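You operate a simulated robot arm through the tools that you are given. There is no shell and no other tool.

The job below is to be done with a simulated robot arm. You get a single attempt, and the scene is never put back.

JOB
Close the local carton and tape it with the yellow strip.
Fine: lay the strip on the seam, slide the carton into the press, press, then slide it back out. Where these are worked on the way, their far stop is far enough and under half their travel is too little: grey slide.
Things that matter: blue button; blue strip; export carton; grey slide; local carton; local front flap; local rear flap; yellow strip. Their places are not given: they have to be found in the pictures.

The check looks at the end state, three seconds after you hand in, the way a careful person would. Anything else that was tipped, shoved, dropped, spilled or broken makes it a failure.

ROBOT AND FRAMES
A 7-joint arm with a two-finger gripper, fixed in place. Base frame: the origin is at the foot of the arm, x ahead of it, y to its left, z up; the work surface is at about z = 800. Lengths are in mm, angles in rad, forces in N, time in s.
With the tool pointing down near the work surface it reaches from about 340 to 720 mm from the base axis. Its first joint turns from -1.152 to 1.152 rad. Payload 2.45 kg.
The TCP is the grasp point between the finger pads, 26 mm short of the fingertips. In the tool frame z runs along the fingers and y along their closing line. Largest opening 96 mm; the body of the gripper starts 69 mm behind the TCP.
Orientation is told as [roll, pitch, yaw] about the base's x, y, z axes, in that order, counted from this pose: with the fingers straight down and closing along the base's y, the tool's x points along the base's -x, its y along +y and its z along -z.

CONTROLS
- The arm moves only by the tool servo_tool. Its argument "series" is a list of rows, each a list of 3 entries, a list of its own where there are three numbers: the gripper command, from -1 (shut) to 1 (fully open), values between in proportion, then the shift along the tool's x, y, z in cm, then the turn, a rotation vector about the tool's x, y, z in rad. In form: [[claw, [x, y, z], [rx, ry, rz]], ...]. A call has 1 to 20 rows; each row is the pose to reach, as a shift and turn from the pose commanded when the call began, along the tool's axes at that moment. Each row takes 0.2 s and may step no farther than 50 mm and 0.15 rad from the row before; otherwise, or with a gripper value out of range, the whole call is refused. A pose out of reach is approached as far as the arm can. The call stops where the force on the tool passes 60 N (or 10 N more than at its start, if that is more) or the arm is blocked; 0.2 s more then pass. Each finger halts on what it meets, pressing with about 23 N; the grip force reading is that of the motor and also rises with nothing between the fingers. The clock runs only during rows and for 0.2 s after the last one: add rows that repeat a pose to give the fingers time. The reply holds the time, the measured pose of the TCP, the force on the tool along the base axes, the opening and the grip force, in the units named above and with some noise, with the torque about the TCP (base axes, N m) and any sound that the robot's microphone picked up, and new pictures: "show" is both (left out), scene, wrist or none.
- Cameras (640 x 400 px; columns grow to the right, rows downward): "scene" is fixed at [154.5, -371.9, 1431.2]; the picture's right is [0.90, -0.43, 0.00], its down [-0.21, -0.44, -0.87] and it looks along [0.37, 0.79, -0.49] (base axes); focal length 315 px, centre (320, 200). "wrist" rides on the gripper at [82, 3, -98] in the tool frame; the picture's right is [-0.04, 1.00, 0.00], its down [-0.73, -0.03, -0.68] and it looks along [-0.68, -0.03, 0.73] (tool axes); focal length 256 px, centre (320, 200).
- point_at(camera, pixels): for up to 12 pixels [column, row] of the newest picture of that camera ("zoom" is the newest enlarged one), the place [x, y, z] in the base frame of the surface seen there, good to about 2 mm, but the place of the scene camera against the robot may be out by one fixed shift of up to 12 mm in any direction. It takes no simulated time.
- close_up(camera, box): a new picture of the part [left, top, right, bottom] of that camera's present view, enlarged. It takes no simulated time.
- job_done(): hands the job in; it is judged then, once.

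Leave the gripper open and the arm clear of the work at the hand-in unless told otherwise.

The tools are called after ">>>" as name(argument=value, ...) on one line, values as JSON. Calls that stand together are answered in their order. servo_tool: Moves the arm, as the interface text tells. Its arguments: {"type":"object","properties":{"series":{"type":"array"},"show":{"type":"string","enum":["both","scene","wrist","none"]}},"required":["series"]} The other tools are called the same way: point_at (camera, pixels) gives the place of the surface under pixels of a picture; close_up (camera, box) takes an enlarged picture of a part of a camera's view; job_done () hands the job in.

At the start:

```text
time: 0.0
ee_pos: [487.4, 14.0, 1192.0]
orientation: [-0.001, 0.0, 0.0]
contact_force: [0.1, 0.6, 0.2]
torque: [0.02, 0.01, -0.01]
opening: 95.8
grasp_force: 0.0
```

scene: 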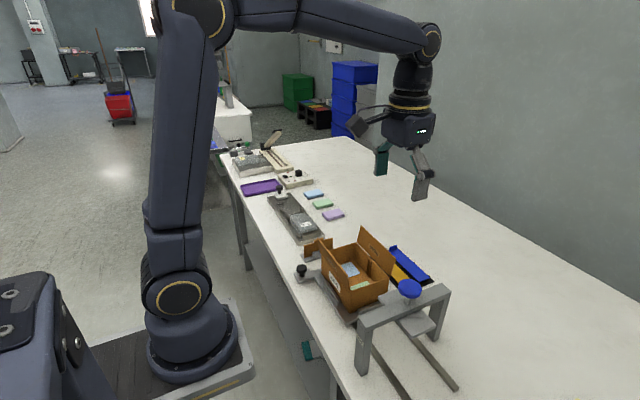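
wrist: 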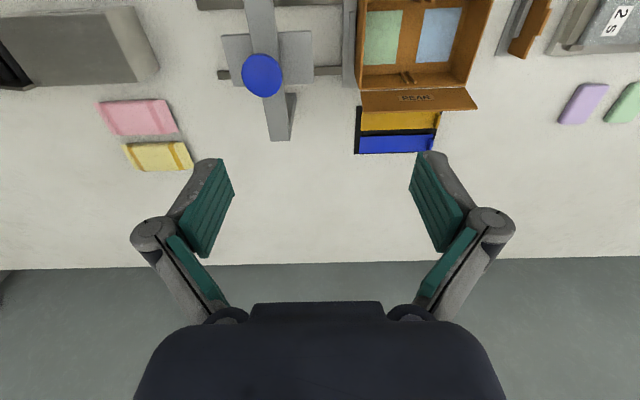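

The scene view shows a carton with open flaps near (355,275), a press frame with a blue button near (409,290), and a tray with yellow and blue strips near (408,265). I'll enlarge these areas before moving anything.

>>> close_up(camera="scene", box=[280, 210, 480, 400])

>>> close_up(camera="wrist", box=[200, 0, 520, 200])

>>> close_up(camera="scene", box=[220, 120, 360, 250])

```text
2.11 times, centred on (380, 305) of scene
```

zoom: 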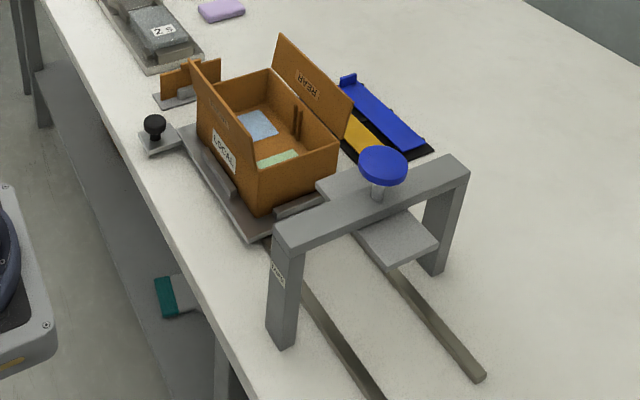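

```text
2.00 times, centred on (360, 100) of wrist
```

zoom: 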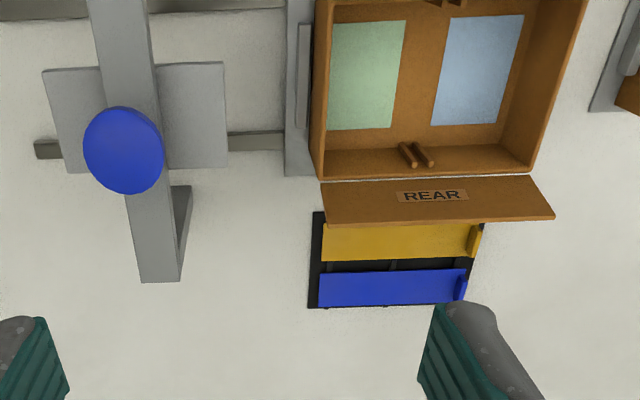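

```text
3.08 times, centred on (290, 185) of scene
```

zoom: 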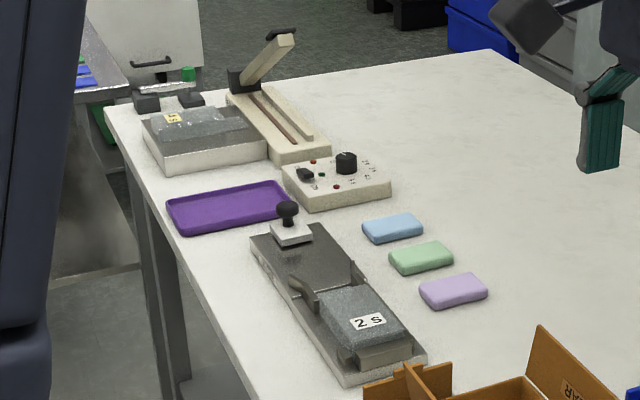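

The wrist view shows "REAR" on one flap, the yellow and blue strips in a black holder, and the press button at wrist pixel (262,75). Next I'll read the positions of these features from both cameras.

>>> point_at(camera="wrist", pixels=[[262, 75], [365, 90], [470, 84], [363, 110], [474, 108], [362, 120], [439, 121], [362, 146], [430, 144], [435, 118], [429, 142], [300, 105]])

>>> point_at(camera="scene", pixels=[[409, 288], [302, 270], [345, 268], [342, 240], [365, 229], [393, 262], [351, 309], [387, 291], [424, 281], [397, 250], [404, 270], [360, 331]])

>>> close_up(camera="scene", box=[290, 220, 410, 330])

```text
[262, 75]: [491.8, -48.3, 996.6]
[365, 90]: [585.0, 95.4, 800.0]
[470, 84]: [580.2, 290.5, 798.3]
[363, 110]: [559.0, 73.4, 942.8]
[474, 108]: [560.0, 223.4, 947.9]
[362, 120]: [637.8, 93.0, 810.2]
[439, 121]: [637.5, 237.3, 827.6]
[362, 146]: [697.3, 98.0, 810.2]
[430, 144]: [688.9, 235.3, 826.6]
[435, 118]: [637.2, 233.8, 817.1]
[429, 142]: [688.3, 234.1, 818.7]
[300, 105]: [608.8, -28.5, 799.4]
```

```text
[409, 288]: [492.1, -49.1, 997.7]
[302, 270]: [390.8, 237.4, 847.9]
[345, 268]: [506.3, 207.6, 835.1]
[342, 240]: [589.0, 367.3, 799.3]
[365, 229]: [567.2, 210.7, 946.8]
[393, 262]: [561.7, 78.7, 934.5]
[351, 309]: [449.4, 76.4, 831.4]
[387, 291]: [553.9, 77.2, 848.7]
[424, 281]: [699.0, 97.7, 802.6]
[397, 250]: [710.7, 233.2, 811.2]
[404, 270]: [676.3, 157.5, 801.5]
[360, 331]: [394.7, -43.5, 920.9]
```

```text
3.64 times, centred on (350, 275) of scene
```

zoom: 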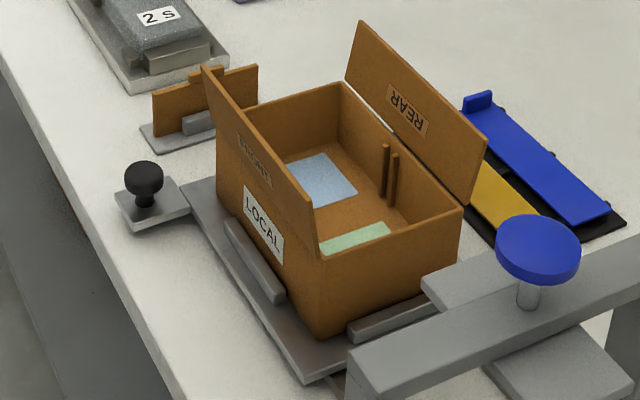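

The readings so far:
- The carton spans about x 450–555, y 76–215, and sits on a grey slide with a black knob near (391,237,848).
- The strips lie at x≈635 (yellow) and x≈685 (blue), each with a raised tab at the +y end.
- The button is at about (492,-48,997).

I'll pull the arm back, staying high, to look at the carton from above.

>>> servo_tool(series=[[1, [4, 3.5, 0], [0, 0, 0]], [1, [8, 7, 0], [0, 0, 0]], [1, [12, 10, 0], [0, 0, 0]], [1, [14, 12, 0], [0, 0, 0]], [1, [14, 12, 0], [0, 0, 0]]], show="both")

```text
refused: row 1 steps farther than a row can; nothing moved
```

The first row was refused because its step came to 53 mm. I'll repeat the same move with smaller steps.

>>> servo_tool(series=[[1, [3, 2.5, 0], [0, 0, 0]], [1, [6, 5, 0], [0, 0, 0]], [1, [9, 7.5, 0], [0, 0, 0]], [1, [12, 10, 0], [0, 0, 0]], [1, [14, 12, 0], [0, 0, 0]], [1, [14, 12, 0], [0, 0, 0]]], show="both")

```text
time: 1.4
ee_pos: [346.8, 135.3, 1192.9]
orientation: [0.0, 0.0, 0.002]
contact_force: [-0.4, 0.1, -0.1]
torque: [-0.04, 0.01, 0.04]
opening: 96.0
grasp_force: 0.0
```

scene: 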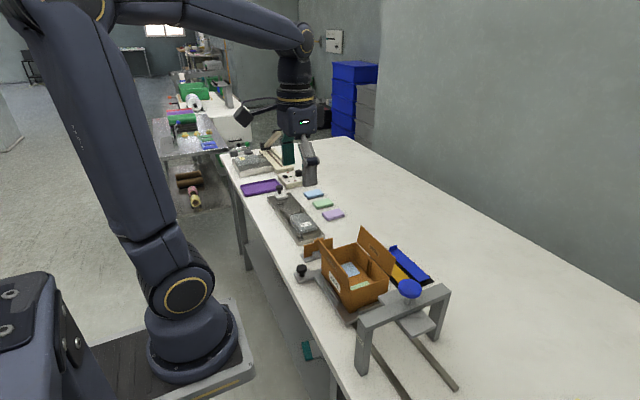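
wrist: 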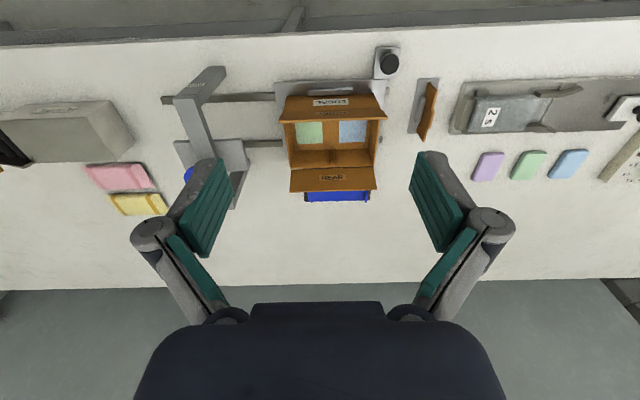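

>>> close_up(camera="wrist", box=[240, 40, 450, 210])

>>> point_at(camera="wrist", pixels=[[389, 63], [400, 50], [372, 76], [285, 97], [375, 96], [281, 121], [386, 118], [290, 170], [376, 167], [290, 190], [374, 189], [331, 124]])

>>> close_up(camera="scene", box=[280, 215, 460, 355])

```text
2.35 times, centred on (345, 125) of wrist
```

zoom: 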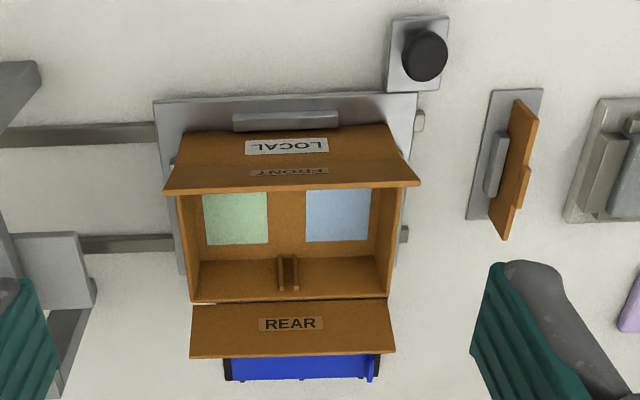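

```text
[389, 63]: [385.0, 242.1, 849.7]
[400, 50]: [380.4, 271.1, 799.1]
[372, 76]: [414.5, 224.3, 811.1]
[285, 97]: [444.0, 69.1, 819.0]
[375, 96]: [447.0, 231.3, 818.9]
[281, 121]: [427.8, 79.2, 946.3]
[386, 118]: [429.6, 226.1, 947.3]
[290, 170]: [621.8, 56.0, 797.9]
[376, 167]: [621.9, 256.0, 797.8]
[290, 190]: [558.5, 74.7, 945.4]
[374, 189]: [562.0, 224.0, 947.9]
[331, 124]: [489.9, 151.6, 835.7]
```

```text
2.86 times, centred on (370, 285) of scene
```

zoom: 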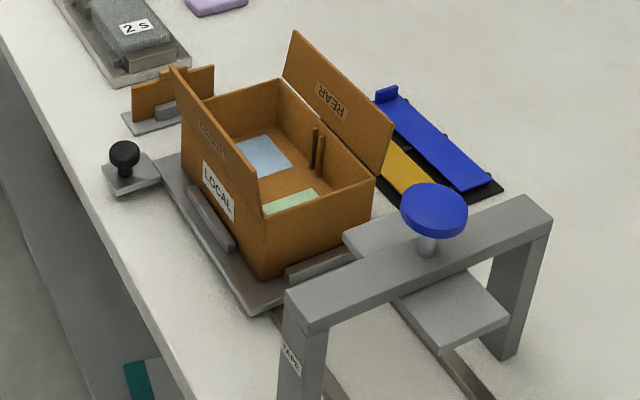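

The front flap's top edge is at x≈428 and the rear flap's at x≈560, both at z≈947. The carton reads LOCAL. I'll enlarge the wrist view to find the hinge lines and wall tops.

>>> close_up(camera="wrist", box=[270, 75, 400, 205])

```text
3.08 times, centred on (335, 140) of wrist
```

zoom: 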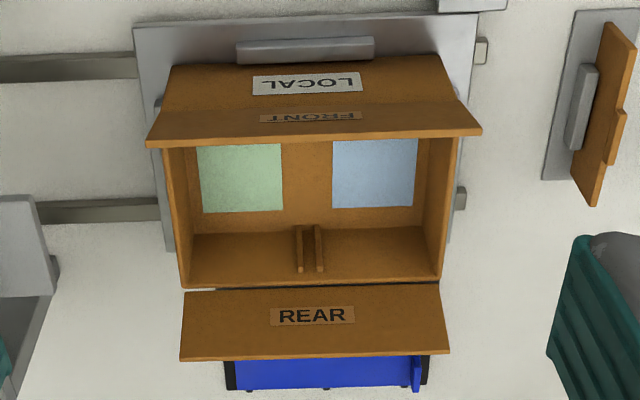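

>>> point_at(camera="zoom", pixels=[[310, 105], [310, 120], [310, 135], [172, 220], [444, 220], [180, 280], [437, 275], [310, 281], [310, 292], [310, 300], [310, 350], [310, 90]])

>>> point_at(camera="scene", pixels=[[323, 262], [338, 292], [352, 308], [387, 290], [340, 245], [360, 240], [375, 262], [388, 276], [372, 238], [325, 252], [345, 288], [409, 288]])

```text
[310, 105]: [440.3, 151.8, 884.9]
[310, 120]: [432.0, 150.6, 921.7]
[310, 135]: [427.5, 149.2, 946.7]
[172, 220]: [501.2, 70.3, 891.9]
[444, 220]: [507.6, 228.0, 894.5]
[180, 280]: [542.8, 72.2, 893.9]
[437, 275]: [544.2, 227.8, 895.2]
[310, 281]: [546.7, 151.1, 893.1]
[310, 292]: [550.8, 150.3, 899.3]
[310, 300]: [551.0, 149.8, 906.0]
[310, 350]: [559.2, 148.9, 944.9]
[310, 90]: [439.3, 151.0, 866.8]
```

```text
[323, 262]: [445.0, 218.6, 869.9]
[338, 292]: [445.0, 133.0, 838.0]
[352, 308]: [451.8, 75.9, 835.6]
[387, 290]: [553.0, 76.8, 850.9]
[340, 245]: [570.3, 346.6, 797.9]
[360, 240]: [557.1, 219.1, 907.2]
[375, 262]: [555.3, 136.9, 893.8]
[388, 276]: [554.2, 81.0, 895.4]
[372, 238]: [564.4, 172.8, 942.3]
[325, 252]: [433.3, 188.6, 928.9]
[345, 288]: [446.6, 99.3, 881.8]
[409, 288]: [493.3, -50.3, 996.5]
```

Wall tops are at z≈894. The front hinge is at about x=440 and the rear hinge at about x=551, so each flap is about 54 mm long and leans outward. I'll close the fingers and descend in front of the front flap, to x≈396, y≈150 with fingertips at z≈918, before pushing it.

>>> servo_tool(series=[[-1, [-1.0, 0.3, 4.5], [0, 0, 0]], [-1, [-2.0, 0.6, 9], [0, 0, 0]], [-1, [-3.0, 0.9, 13.5], [0, 0, 0]], [-1, [-4.0, 1.2, 18], [0, 0, 0]], [-1, [-4.9, 1.5, 22], [0, 0, 0]], [-1, [-4.9, 1.5, 24.9], [0, 0, 0]], [-1, [-4.9, 1.5, 24.9], [0, 0, 0]]], show="both")

```text
time: 3.0
ee_pos: [398.4, 150.0, 944.4]
orientation: [0.0, 0.0, -0.001]
contact_force: [0.4, 0.5, 0.1]
torque: [-0.01, -0.02, 0.01]
opening: 0.0
grasp_force: 23.2
```

scene: 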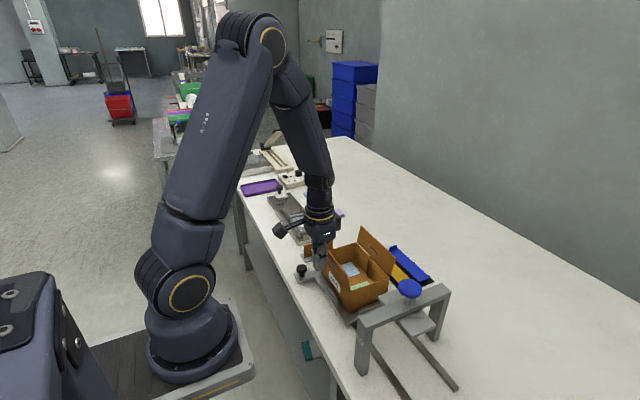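
wrist: 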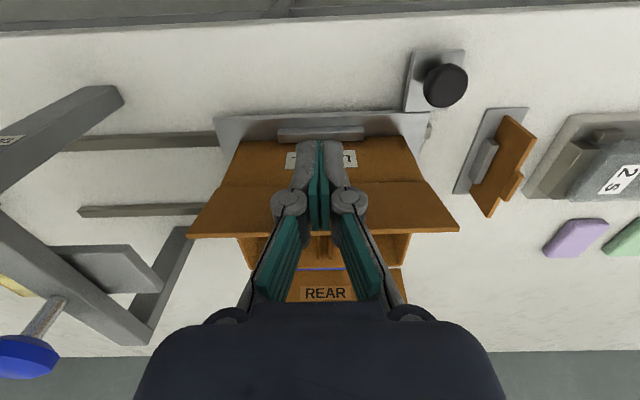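

The fingers are shut and just in front of the front flap at x≈398. I'll push slowly in +x to swing the flap over, keeping the tips at z≈918.

>>> servo_tool(series=[[-1, [-1.0, 0, 0], [0, 0, 0]], [-1, [-2.0, 0, 0], [0, 0, 0]], [-1, [-3.0, 0, 0], [0, 0, 0]], [-1, [-4.0, 0, 0], [0, 0, 0]], [-1, [-5.0, 0, 0], [0, 0, 0]], [-1, [-6.0, 0, 0], [0, 0, 0]], [-1, [-7.0, 0, 0], [0, 0, 0]], [-1, [-7.2, 0, 0], [0, 0, 0]]], show="both")

```text
time: 4.8
ee_pos: [468.8, 149.8, 943.3]
orientation: [-0.001, 0.001, 0.0]
contact_force: [0.4, -0.1, 0.3]
torque: [0.0, 0.0, 0.02]
opening: 0.0
grasp_force: 22.9
```

scene: 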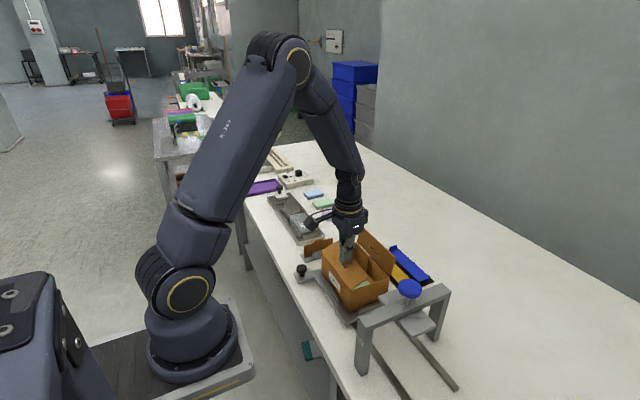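
wrist: 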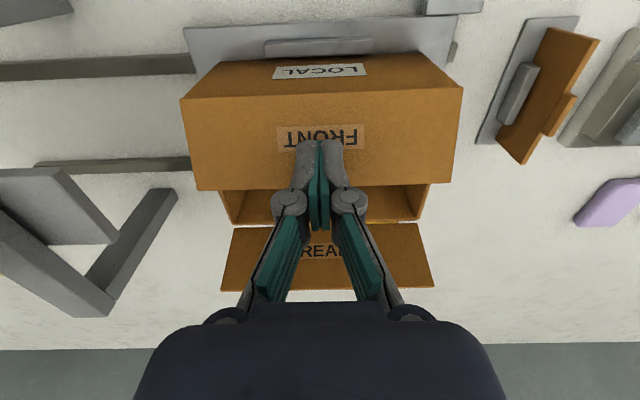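

The front flap has swung inward and leans under the fingers with almost no force. I'll press it down gently toward horizontal, tips to about z=900.

>>> servo_tool(series=[[-1, [0, 0, 0.5], [0, 0, 0]], [-1, [0, 0, 1.0], [0, 0, 0]], [-1, [0, 0, 1.4], [0, 0, 0]], [-1, [0, 0, 1.7], [0, 0, 0]], [-1, [0, 0, 1.8], [0, 0, 0]]], show="both")

```text
time: 6.0
ee_pos: [468.9, 150.8, 924.1]
orientation: [-0.001, 0.0, 0.003]
contact_force: [0.0, -0.3, -0.2]
torque: [0.01, 0.01, 0.02]
opening: 5.9
grasp_force: 22.8
```

scene: 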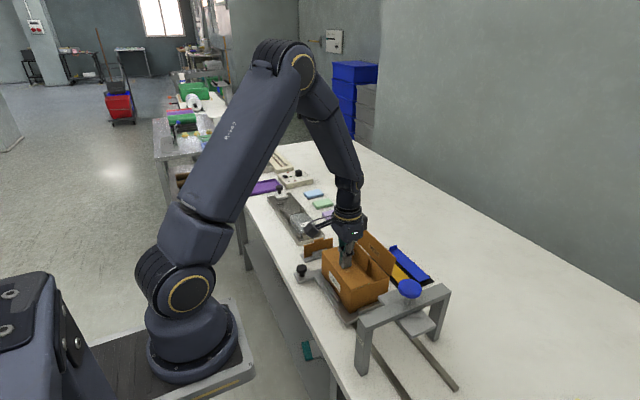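
wrist: 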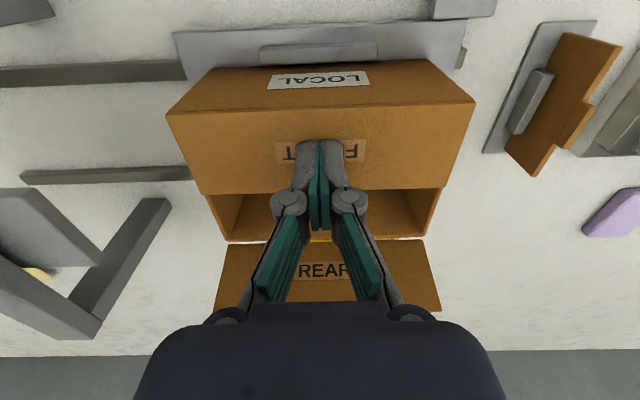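

The tips are at z≈898 and no force shows yet. The opening reading of 5.9 is odd, since the picture shows the fingers shut. I'll go down a few more millimetres to find the flap's stop.

>>> servo_tool(series=[[-1, [0, 0, 0.15], [0, 0, 0]], [-1, [0, 0, 0.3], [0, 0, 0]], [-1, [0, 0, 0.4], [0, 0, 0]]], show="wrist")

>>> close_up(camera="wrist", box=[150, 50, 490, 320])

```text
time: 6.8
ee_pos: [469.5, 150.2, 923.2]
orientation: [0.001, -0.004, 0.001]
contact_force: [-10.3, -3.9, 54.7]
torque: [-0.09, 0.72, 0.0]
opening: 5.9
grasp_force: 23.4
```

wrist: 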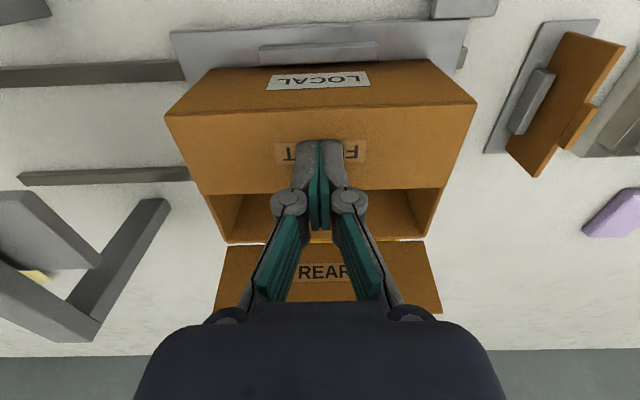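

```text
1.48 times, centred on (320, 185) of wrist
```

zoom: 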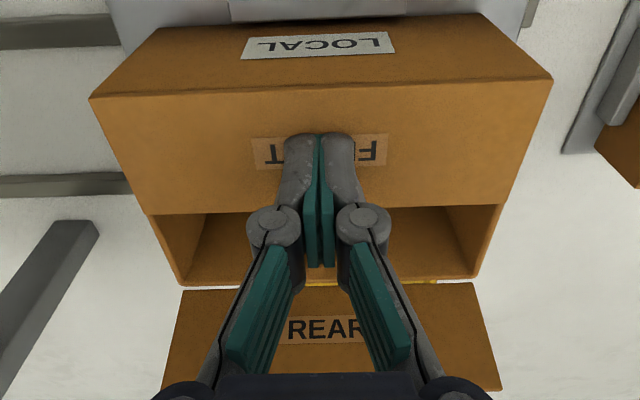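

At 55 N upward the flap is down on the walls, with its top at z≈897. I'll lift straight up 8 cm and check that the flap stays closed.

>>> servo_tool(series=[[-1, [0, 0, -2], [0, 0, 0]], [-1, [0, 0, -5], [0, 0, 0]], [-1, [0, 0, -8.5], [0, 0, 0]], [-1, [0, 0, -8.5], [0, 0, 0]]], show="both")

```text
time: 7.8
ee_pos: [468.4, 150.9, 1008.0]
orientation: [0.0, 0.0, 0.001]
contact_force: [-1.2, 0.1, -0.8]
torque: [-0.01, 0.03, 0.0]
opening: 0.0
grasp_force: 23.0
```

scene: 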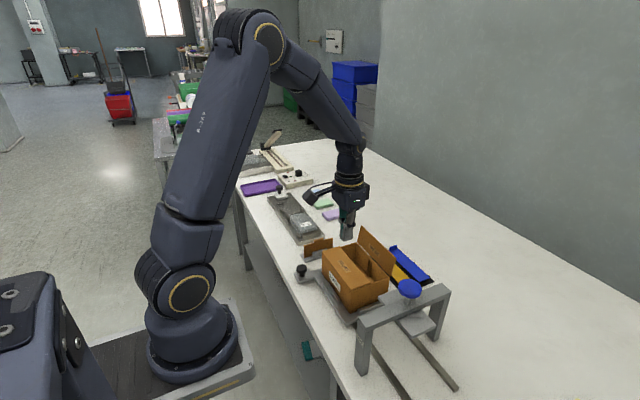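
wrist: 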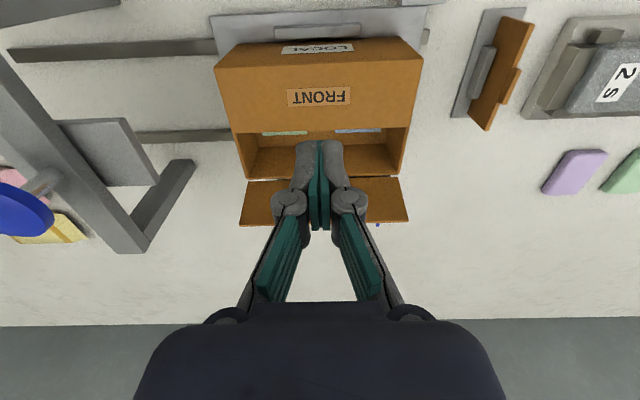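

The front flap stays closed. I'll move over the rear flap at tip z≈982, go to x≈592 behind it, and lower the tips to z≈918.

>>> servo_tool(series=[[-1, [-4, 0, 0], [0, 0, 0]], [-1, [-8, 0, 0], [0, 0, 0]], [-1, [-12.4, 0, 0], [0, 0, 0]], [-1, [-12.4, 0, 0], [0, 0, 0]], [-1, [-12.4, 0, 3], [0, 0, 0]], [-1, [-12.4, 0, 6.4], [0, 0, 0]], [-1, [-12.4, 0, 6.4], [0, 0, 0]]], show="both")

```text
time: 9.4
ee_pos: [591.0, 146.4, 939.8]
orientation: [0.0, 0.0, 0.001]
contact_force: [-0.7, 0.1, -1.1]
torque: [-0.02, 0.02, -0.01]
opening: 0.0
grasp_force: 23.3
```

scene: 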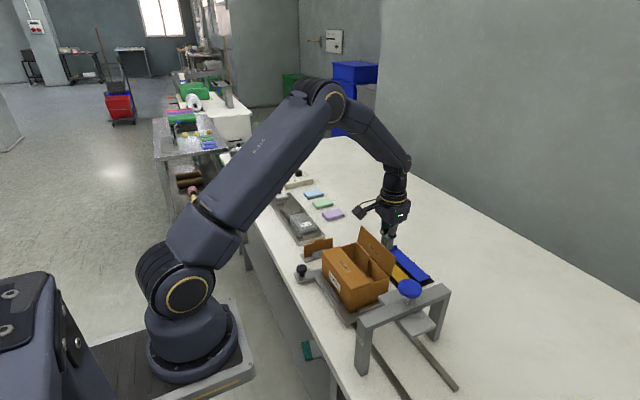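
wrist: 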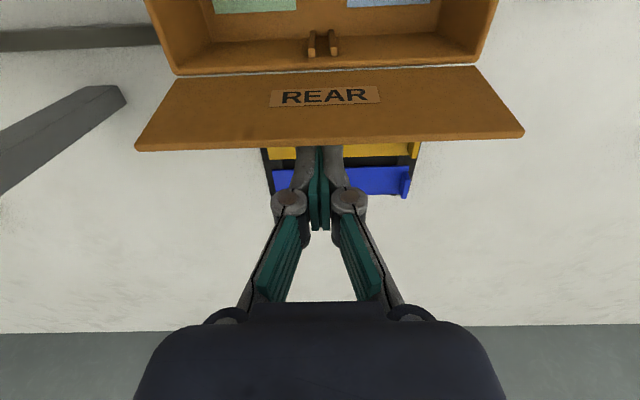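

The fingers are behind the rear flap at x≈591 with tips at z≈914. I'll push slowly in −x to swing the rear flap over.

>>> servo_tool(series=[[-1, [1.0, 0, 0], [0, 0, 0]], [-1, [2.0, 0, 0], [0, 0, 0]], [-1, [3.0, 0, 0], [0, 0, 0]], [-1, [4.0, 0, 0], [0, 0, 0]], [-1, [5.0, 0, 0], [0, 0, 0]], [-1, [6.0, 0, 0], [0, 0, 0]], [-1, [6.9, 0, 0], [0, 0, 0]], [-1, [6.9, 0, 0], [0, 0, 0]]], show="both")

```text
time: 11.2
ee_pos: [523.8, 148.1, 941.4]
orientation: [-0.001, -0.001, -0.001]
contact_force: [0.2, 0.5, 0.5]
torque: [0.02, 0.03, 0.01]
opening: 0.1
grasp_force: 23.3
```

scene: 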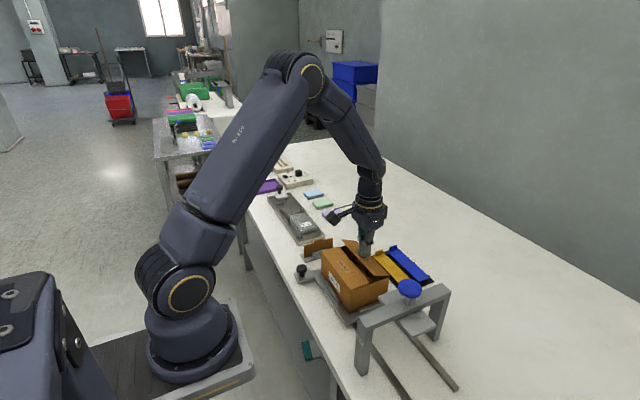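
wrist: 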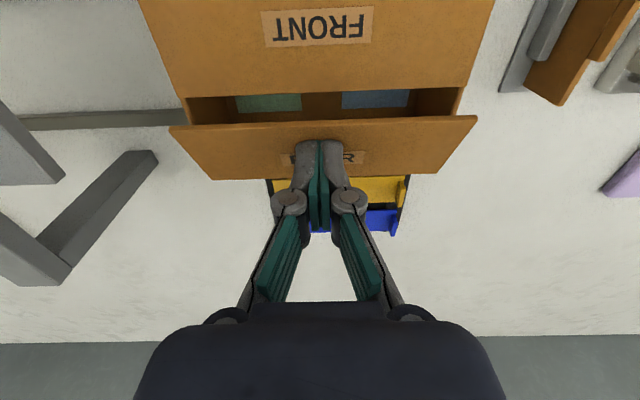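

The rear flap now leans inward. I'll press it down to about tip z≈897, in small steps to feel the stop.

>>> servo_tool(series=[[-1, [0, 0, 0.5], [0, 0, 0]], [-1, [0, 0, 1.0], [0, 0, 0]], [-1, [0, 0, 1.4], [0, 0, 0]], [-1, [0, 0, 1.6], [0, 0, 0]], [-1, [0, 0, 1.8], [0, 0, 0]], [-1, [0, 0, 1.95], [0, 0, 0]]], show="none")

```text
time: 12.6
ee_pos: [524.3, 149.5, 922.4]
orientation: [-0.001, 0.0, 0.0]
contact_force: [-3.7, -1.3, 10.0]
torque: [-0.01, 0.07, 0.0]
opening: 6.0
grasp_force: 23.0
```

A light 10 N contact at tip z≈896 means the rear flap is down too. I'll lift 10 cm and look at both flaps.

>>> servo_tool(series=[[-1, [0, 0, -3], [0, 0, 0]], [-1, [0, 0, -7], [0, 0, 0]], [-1, [2, 0, -11], [0, 0, 0]], [-1, [5, 0, -14], [0, 0, 0]], [-1, [8, 0, -16], [0, 0, 0]], [-1, [8, 0, -16], [0, 0, 0]]], show="both")

>>> close_up(camera="wrist", box=[180, 50, 480, 240])

>>> close_up(camera="scene", box=[290, 220, 450, 340])

```text
time: 14.0
ee_pos: [444.3, 151.4, 1082.5]
orientation: [-0.001, -0.001, 0.0]
contact_force: [0.2, 0.0, 0.2]
torque: [0.0, -0.02, -0.03]
opening: 0.1
grasp_force: 22.9
```

scene: 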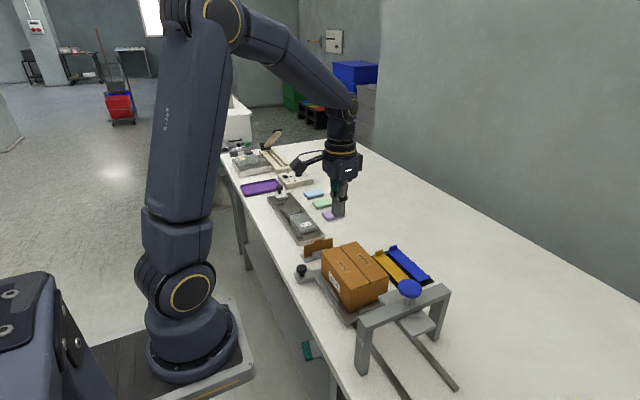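
wrist: 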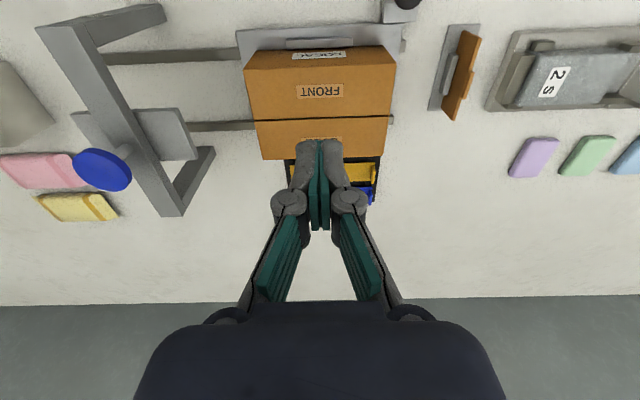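

```text
2.11 times, centred on (330, 145) of wrist
```

zoom: 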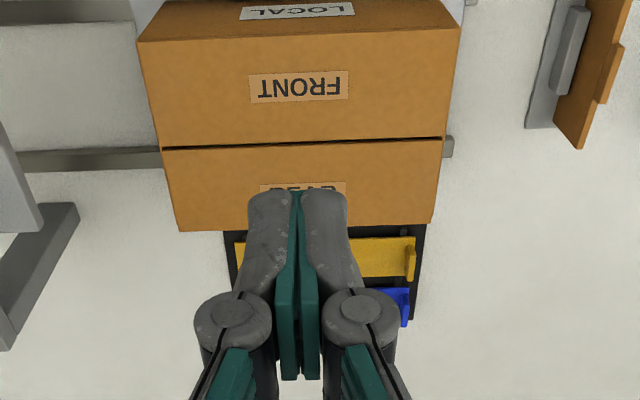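

```text
3.33 times, centred on (370, 280) of scene
```

zoom: 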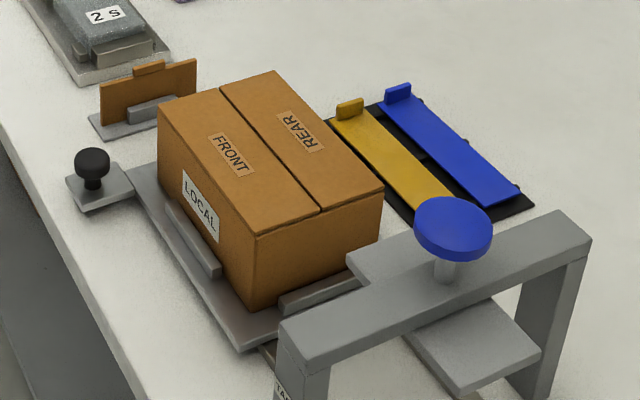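

Both flaps lie flat and the seam is visible between them. Next I'll open the gripper and move over the strips, staying high, to measure the yellow strip and its tab.

>>> servo_tool(series=[[1, [-4, 0, 0], [0, 0, 0]], [1, [-8, 0, 0], [0, 0, 0]], [1, [-11, 0.5, 1], [0, 0, 0]], [1, [-11, 1, 2], [0, 0, 0]], [1, [-11, 1, 2], [0, 0, 0]], [1, [-11, 1, 2], [0, 0, 0]]], show="both")

>>> close_up(camera="wrist", box=[200, 0, 460, 165])

```text
time: 15.4
ee_pos: [554.1, 160.4, 1062.3]
orientation: [0.0, -0.003, 0.0]
contact_force: [-0.3, -0.3, 0.7]
torque: [-0.04, -0.03, -0.02]
opening: 95.9
grasp_force: 0.1
```

scene: 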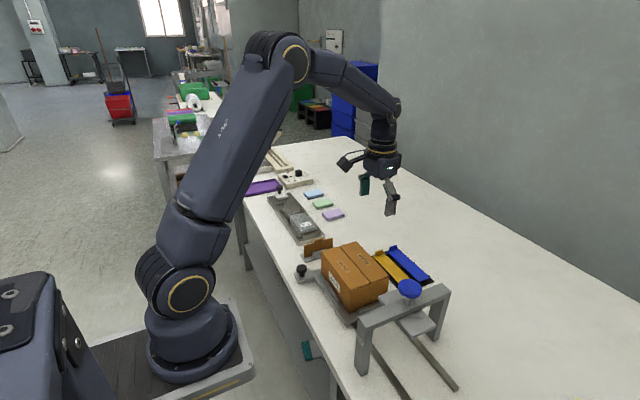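
wrist: 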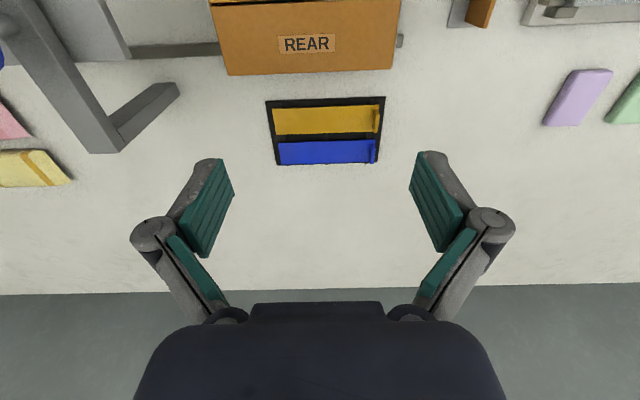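

```text
2.42 times, centred on (330, 82) of wrist
```

zoom: 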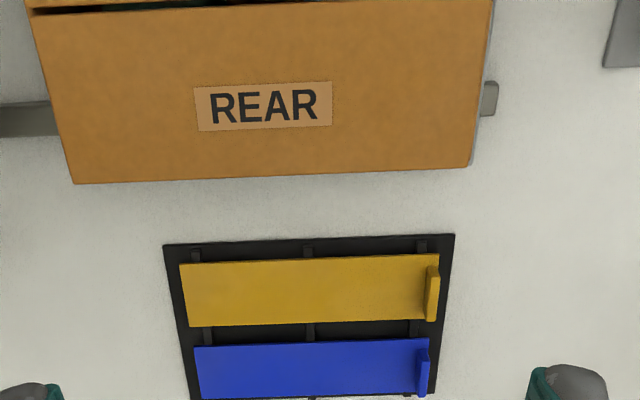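

>>> close_up(camera="wrist", box=[255, 90, 395, 172])

```text
4.57 times, centred on (325, 131) of wrist
```

zoom: 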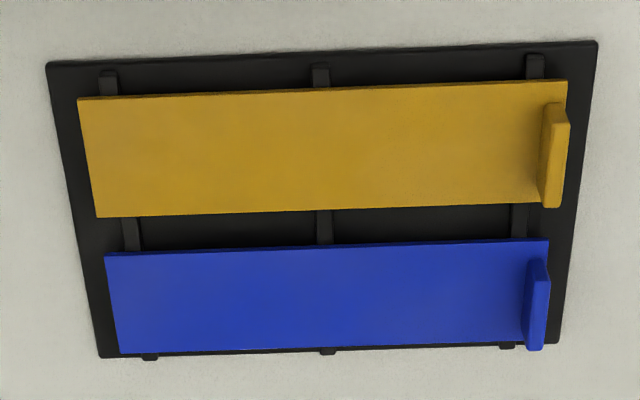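

>>> point_at(camera="zoom", pixels=[[84, 102], [99, 212], [530, 88], [528, 200], [553, 106], [563, 125], [555, 203], [546, 203], [547, 150], [561, 160], [564, 88], [320, 150]])

>>> point_at(camera="zoom", pixels=[[110, 260], [540, 246], [60, 80], [585, 60], [322, 75], [322, 225], [125, 235], [537, 300], [540, 270]])

```text
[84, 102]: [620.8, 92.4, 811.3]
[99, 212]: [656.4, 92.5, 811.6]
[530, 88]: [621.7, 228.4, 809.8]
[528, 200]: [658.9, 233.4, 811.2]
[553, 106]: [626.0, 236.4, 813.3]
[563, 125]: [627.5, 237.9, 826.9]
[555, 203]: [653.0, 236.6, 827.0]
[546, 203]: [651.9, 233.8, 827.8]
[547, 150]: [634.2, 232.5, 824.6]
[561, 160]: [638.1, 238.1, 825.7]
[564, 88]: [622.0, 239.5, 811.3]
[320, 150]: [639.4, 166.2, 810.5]
```

```text
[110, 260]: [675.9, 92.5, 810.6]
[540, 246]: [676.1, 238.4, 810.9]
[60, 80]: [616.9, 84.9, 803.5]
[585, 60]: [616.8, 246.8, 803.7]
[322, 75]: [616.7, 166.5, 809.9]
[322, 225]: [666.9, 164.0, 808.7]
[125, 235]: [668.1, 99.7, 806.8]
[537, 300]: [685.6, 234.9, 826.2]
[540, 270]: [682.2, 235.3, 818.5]
```

The yellow strip spans x 620–658 and y 91–240 with its top at z≈811. Its tab is at y≈232–240, x 626–653, top z≈827. I'll also measure the press platen, bridge and knob in the scene view, to check clearance for the strip and tab under the press.

>>> close_up(camera="scene", box=[350, 250, 470, 390])

```text
2.86 times, centred on (410, 320) of scene
```

zoom: 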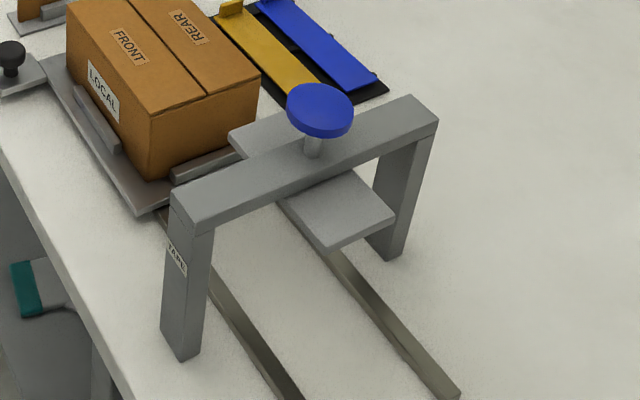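

>>> point_at(camera="zoom", pixels=[[232, 140], [268, 120], [250, 145], [330, 247], [390, 215], [345, 215], [370, 230], [180, 210], [195, 220], [425, 110], [430, 125], [315, 145]])

>>> point_at(camera="zoom", pixels=[[320, 105], [350, 100], [290, 105], [320, 84], [180, 175], [205, 165], [203, 107], [145, 95], [200, 155], [180, 350], [290, 385], [450, 385]])

```text
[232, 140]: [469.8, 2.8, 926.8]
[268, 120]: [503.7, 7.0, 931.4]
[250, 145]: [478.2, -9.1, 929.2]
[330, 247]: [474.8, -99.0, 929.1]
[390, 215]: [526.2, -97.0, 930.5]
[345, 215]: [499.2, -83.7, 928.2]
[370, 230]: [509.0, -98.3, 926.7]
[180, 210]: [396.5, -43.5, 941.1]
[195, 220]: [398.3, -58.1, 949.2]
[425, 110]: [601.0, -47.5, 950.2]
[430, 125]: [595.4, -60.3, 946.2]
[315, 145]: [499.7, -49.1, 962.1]
```

```text
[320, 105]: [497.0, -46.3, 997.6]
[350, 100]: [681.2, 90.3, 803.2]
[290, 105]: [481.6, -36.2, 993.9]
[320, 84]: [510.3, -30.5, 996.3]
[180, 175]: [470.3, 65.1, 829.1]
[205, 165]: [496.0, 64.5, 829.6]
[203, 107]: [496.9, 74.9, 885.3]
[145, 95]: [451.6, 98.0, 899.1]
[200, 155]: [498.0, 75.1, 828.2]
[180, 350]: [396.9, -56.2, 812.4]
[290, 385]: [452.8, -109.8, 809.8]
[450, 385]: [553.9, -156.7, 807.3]
```

The platen's underside is about z≈920 and it covers y≈−99…+7. The bridge underside is well above the carton, and with the carton centred under the platen the tab ends up just outside it. So I'll keep the strip's present orientation and take it by its tab. Next I move above the tab (639,236) with the fingers half open, stopping 40 mm high.

>>> servo_tool(series=[[0, [-2.5, 2.5, 2], [0, 0, 0]], [0, [-5, 5, 4], [0, 0, 0]], [0, [-8, 7.5, 6], [0, 0, 0]], [0, [-8.5, 7.6, 10], [0, 0, 0]], [0, [-8.5, 7.6, 14], [0, 0, 0]], [0, [-8.5, 7.6, 18], [0, 0, 0]], [0, [-8.5, 7.6, 18], [0, 0, 0]]], show="both")

>>> servo_tool(series=[[0, [0, 0, 0], [0, 0, 0]]], show="none")

>>> servo_tool(series=[[0, [0, 0, 0], [0, 0, 0]]], show="none")

```text
time: 17.0
ee_pos: [638.9, 234.5, 882.4]
orientation: [0.0, 0.0, -0.001]
contact_force: [0.0, -0.7, 0.2]
torque: [-0.01, -0.01, -0.02]
opening: 48.2
grasp_force: 0.1
```

scene: 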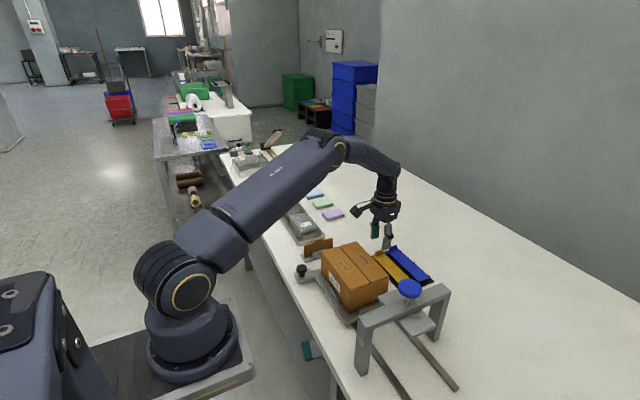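
wrist: 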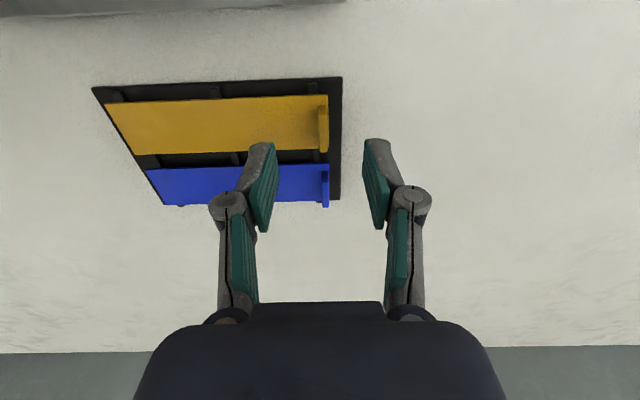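

```text
time: 17.4
ee_pos: [639.0, 234.6, 883.3]
orientation: [0.0, 0.0, 0.0]
contact_force: [-0.2, -0.4, -0.2]
torque: [0.01, 0.01, 0.0]
opening: 47.7
grasp_force: 0.0
```

```text
time: 17.8
ee_pos: [637.9, 234.6, 883.1]
orientation: [0.0, 0.0, 0.002]
contact_force: [-0.1, -0.6, -0.2]
torque: [-0.02, 0.02, -0.03]
opening: 47.9
grasp_force: 0.0
```

The TCP averages about (638.6, 234.6, 882.9). The tab is at about (323,130) in the wrist view, so I'll re-measure it from this closer view.

>>> close_up(camera="wrist", box=[240, 70, 400, 220])

>>> point_at(camera="wrist", pixels=[[322, 104], [326, 110], [321, 150], [325, 150], [317, 130], [325, 130], [326, 98], [300, 98], [300, 148], [110, 108], [300, 125], [321, 135]])

```text
2.67 times, centred on (320, 145) of wrist
```

zoom: 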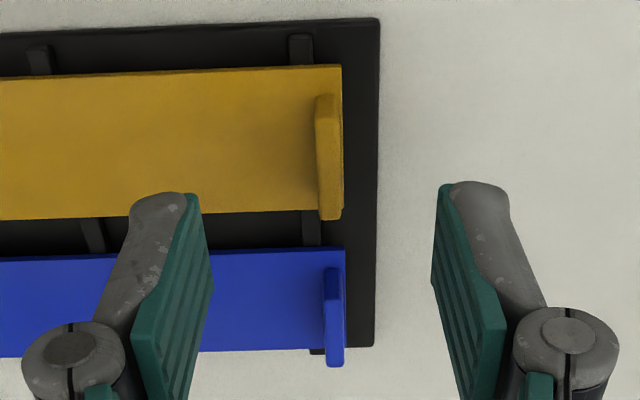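

```text
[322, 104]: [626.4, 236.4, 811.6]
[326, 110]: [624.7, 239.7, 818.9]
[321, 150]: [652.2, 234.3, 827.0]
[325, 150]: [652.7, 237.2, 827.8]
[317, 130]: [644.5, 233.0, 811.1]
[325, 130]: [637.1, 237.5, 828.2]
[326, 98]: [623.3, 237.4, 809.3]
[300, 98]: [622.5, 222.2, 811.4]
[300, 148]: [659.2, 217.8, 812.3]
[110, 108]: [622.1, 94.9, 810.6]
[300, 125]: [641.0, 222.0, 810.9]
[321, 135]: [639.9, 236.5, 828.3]
```

The tab centre is at about (639.5, 236), with its top at z=827.5 and the strip top at 811. I'll descend 42 mm so the tips end at about z≈815, just above the strip, then close on the tab.

>>> servo_tool(series=[[0, [0, 0.14, 1.5], [0, 0, 0]], [0, [0, 0.14, 3.0], [0, 0, 0]], [0, [0, 0.14, 3.8], [0, 0, 0]], [0, [0, 0.14, 4.2], [0, 0, 0]], [0, [0, 0.14, 4.2], [0, 0, 0]]], show="wrist")

>>> servo_tool(series=[[0, [0, 0, 0], [0, 0, 0]]], show="scene")

>>> close_up(camera="scene", box=[340, 210, 460, 310])

```text
time: 19.0
ee_pos: [639.3, 235.9, 840.2]
orientation: [0.0, -0.001, 0.0]
contact_force: [0.5, -0.8, -0.2]
torque: [0.03, 0.0, -0.02]
opening: 48.0
grasp_force: 0.0
```

wrist: 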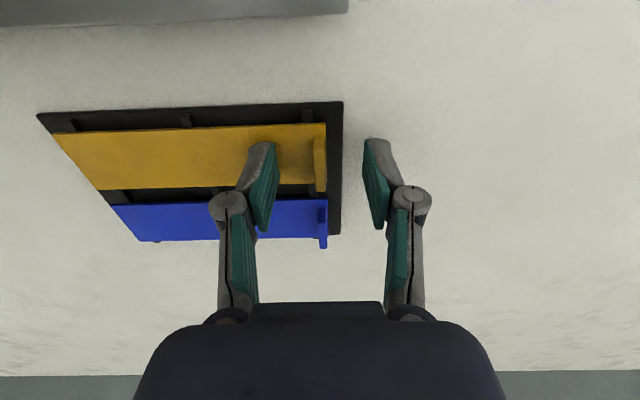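

```text
time: 19.4
ee_pos: [638.3, 237.2, 839.6]
orientation: [-0.001, 0.001, 0.0]
contact_force: [0.4, 0.1, -1.0]
torque: [0.0, -0.01, -0.02]
opening: 48.0
grasp_force: 0.1
```

scene: 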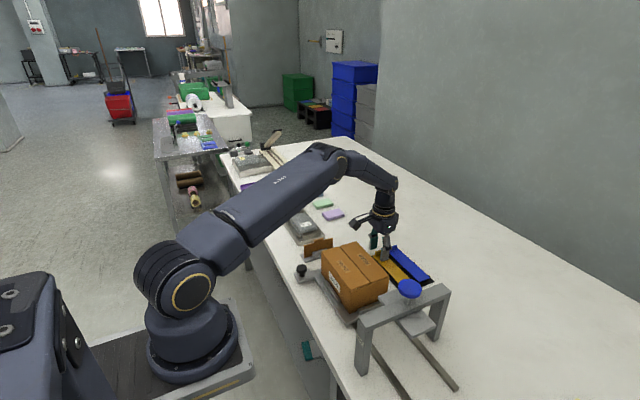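

```text
4.00 times, centred on (400, 260) of scene
```

zoom: 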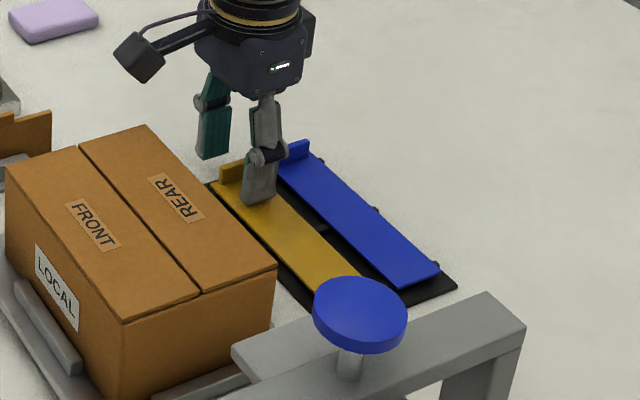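

The fingers straddle the yellow tab and are clear of the strip and the blue tab. I'll close the gripper on the tab.

>>> servo_tool(series=[[-1, [0, 0, 0], [0, 0, 0]], [-1, [0, 0, 0], [0, 0, 0]], [-1, [0, 0, 0], [0, 0, 0]], [-1, [0, 0, 0], [0, 0, 0]], [-1, [0, 0, 0], [0, 0, 0]]], show="wrist")

```text
time: 20.6
ee_pos: [638.8, 236.4, 840.8]
orientation: [0.001, 0.002, 0.001]
contact_force: [0.5, -0.6, 0.3]
torque: [-0.03, 0.01, 0.02]
opening: 6.3
grasp_force: 22.9
```

wrist: 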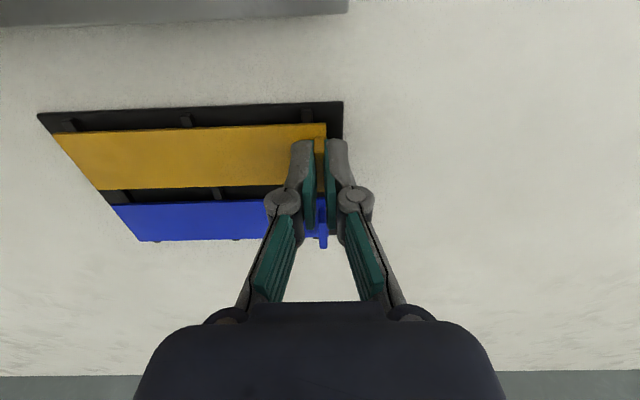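

The opening holds at 6.3 mm, which matches the tab thickness, so it is gripped. I'll lift 3 cm slowly and check.

>>> servo_tool(series=[[-1, [0, 0, -0.5], [0, 0, 0]], [-1, [0, 0, -1.2], [0, 0, 0]], [-1, [0, 0, -2.2], [0, 0, 0]], [-1, [0, 0, -3.2], [0, 0, 0]], [-1, [0, 0, -3.2], [0, 0, 0]]], show="both")

>>> close_up(camera="scene", box=[340, 210, 460, 310])

```text
time: 21.8
ee_pos: [638.1, 236.0, 872.3]
orientation: [-0.001, 0.001, -0.001]
contact_force: [-0.7, 0.2, 0.2]
torque: [0.03, 0.0, -0.03]
opening: 6.1
grasp_force: 23.0
```

scene: 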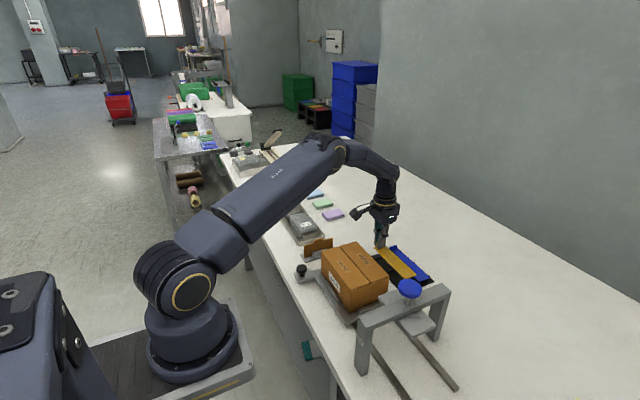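
wrist: 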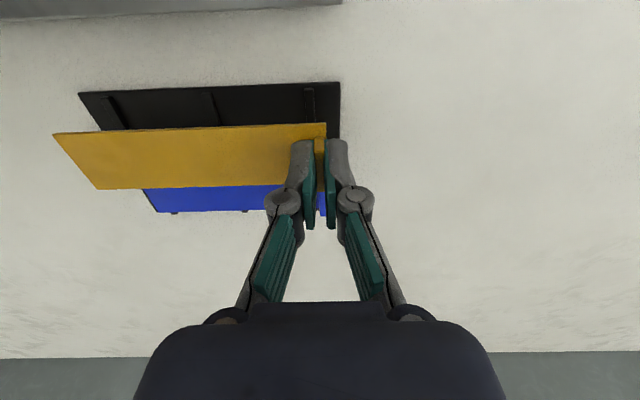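

```text
4.00 times, centred on (400, 260) of scene
```

zoom: 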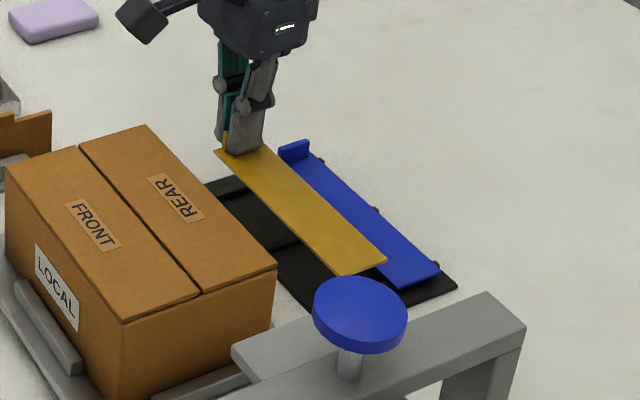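

The strip is held level. I'll measure the seam and carton edges in the scene view, along with the held strip's corners, to work out the shift needed.

>>> point_at(camera="zoom", pixels=[[82, 148], [140, 219], [198, 291], [147, 128], [272, 266], [12, 168], [122, 318], [220, 154], [265, 150], [345, 272], [384, 260], [300, 210]])

>>> point_at(camera="wrist", pixels=[[58, 134], [99, 186], [285, 125], [280, 183], [325, 125], [190, 155]])

```text
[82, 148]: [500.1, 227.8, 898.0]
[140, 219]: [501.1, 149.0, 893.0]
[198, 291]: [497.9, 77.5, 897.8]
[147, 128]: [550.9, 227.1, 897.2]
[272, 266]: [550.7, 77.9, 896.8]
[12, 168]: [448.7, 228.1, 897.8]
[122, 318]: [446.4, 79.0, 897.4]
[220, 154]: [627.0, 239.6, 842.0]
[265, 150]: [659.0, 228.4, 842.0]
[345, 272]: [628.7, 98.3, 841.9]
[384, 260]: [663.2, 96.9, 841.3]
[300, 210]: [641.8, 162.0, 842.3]
```

```text
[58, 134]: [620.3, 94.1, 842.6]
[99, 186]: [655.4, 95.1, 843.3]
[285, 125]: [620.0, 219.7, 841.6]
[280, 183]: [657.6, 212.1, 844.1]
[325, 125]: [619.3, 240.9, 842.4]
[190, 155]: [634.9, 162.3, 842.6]
```

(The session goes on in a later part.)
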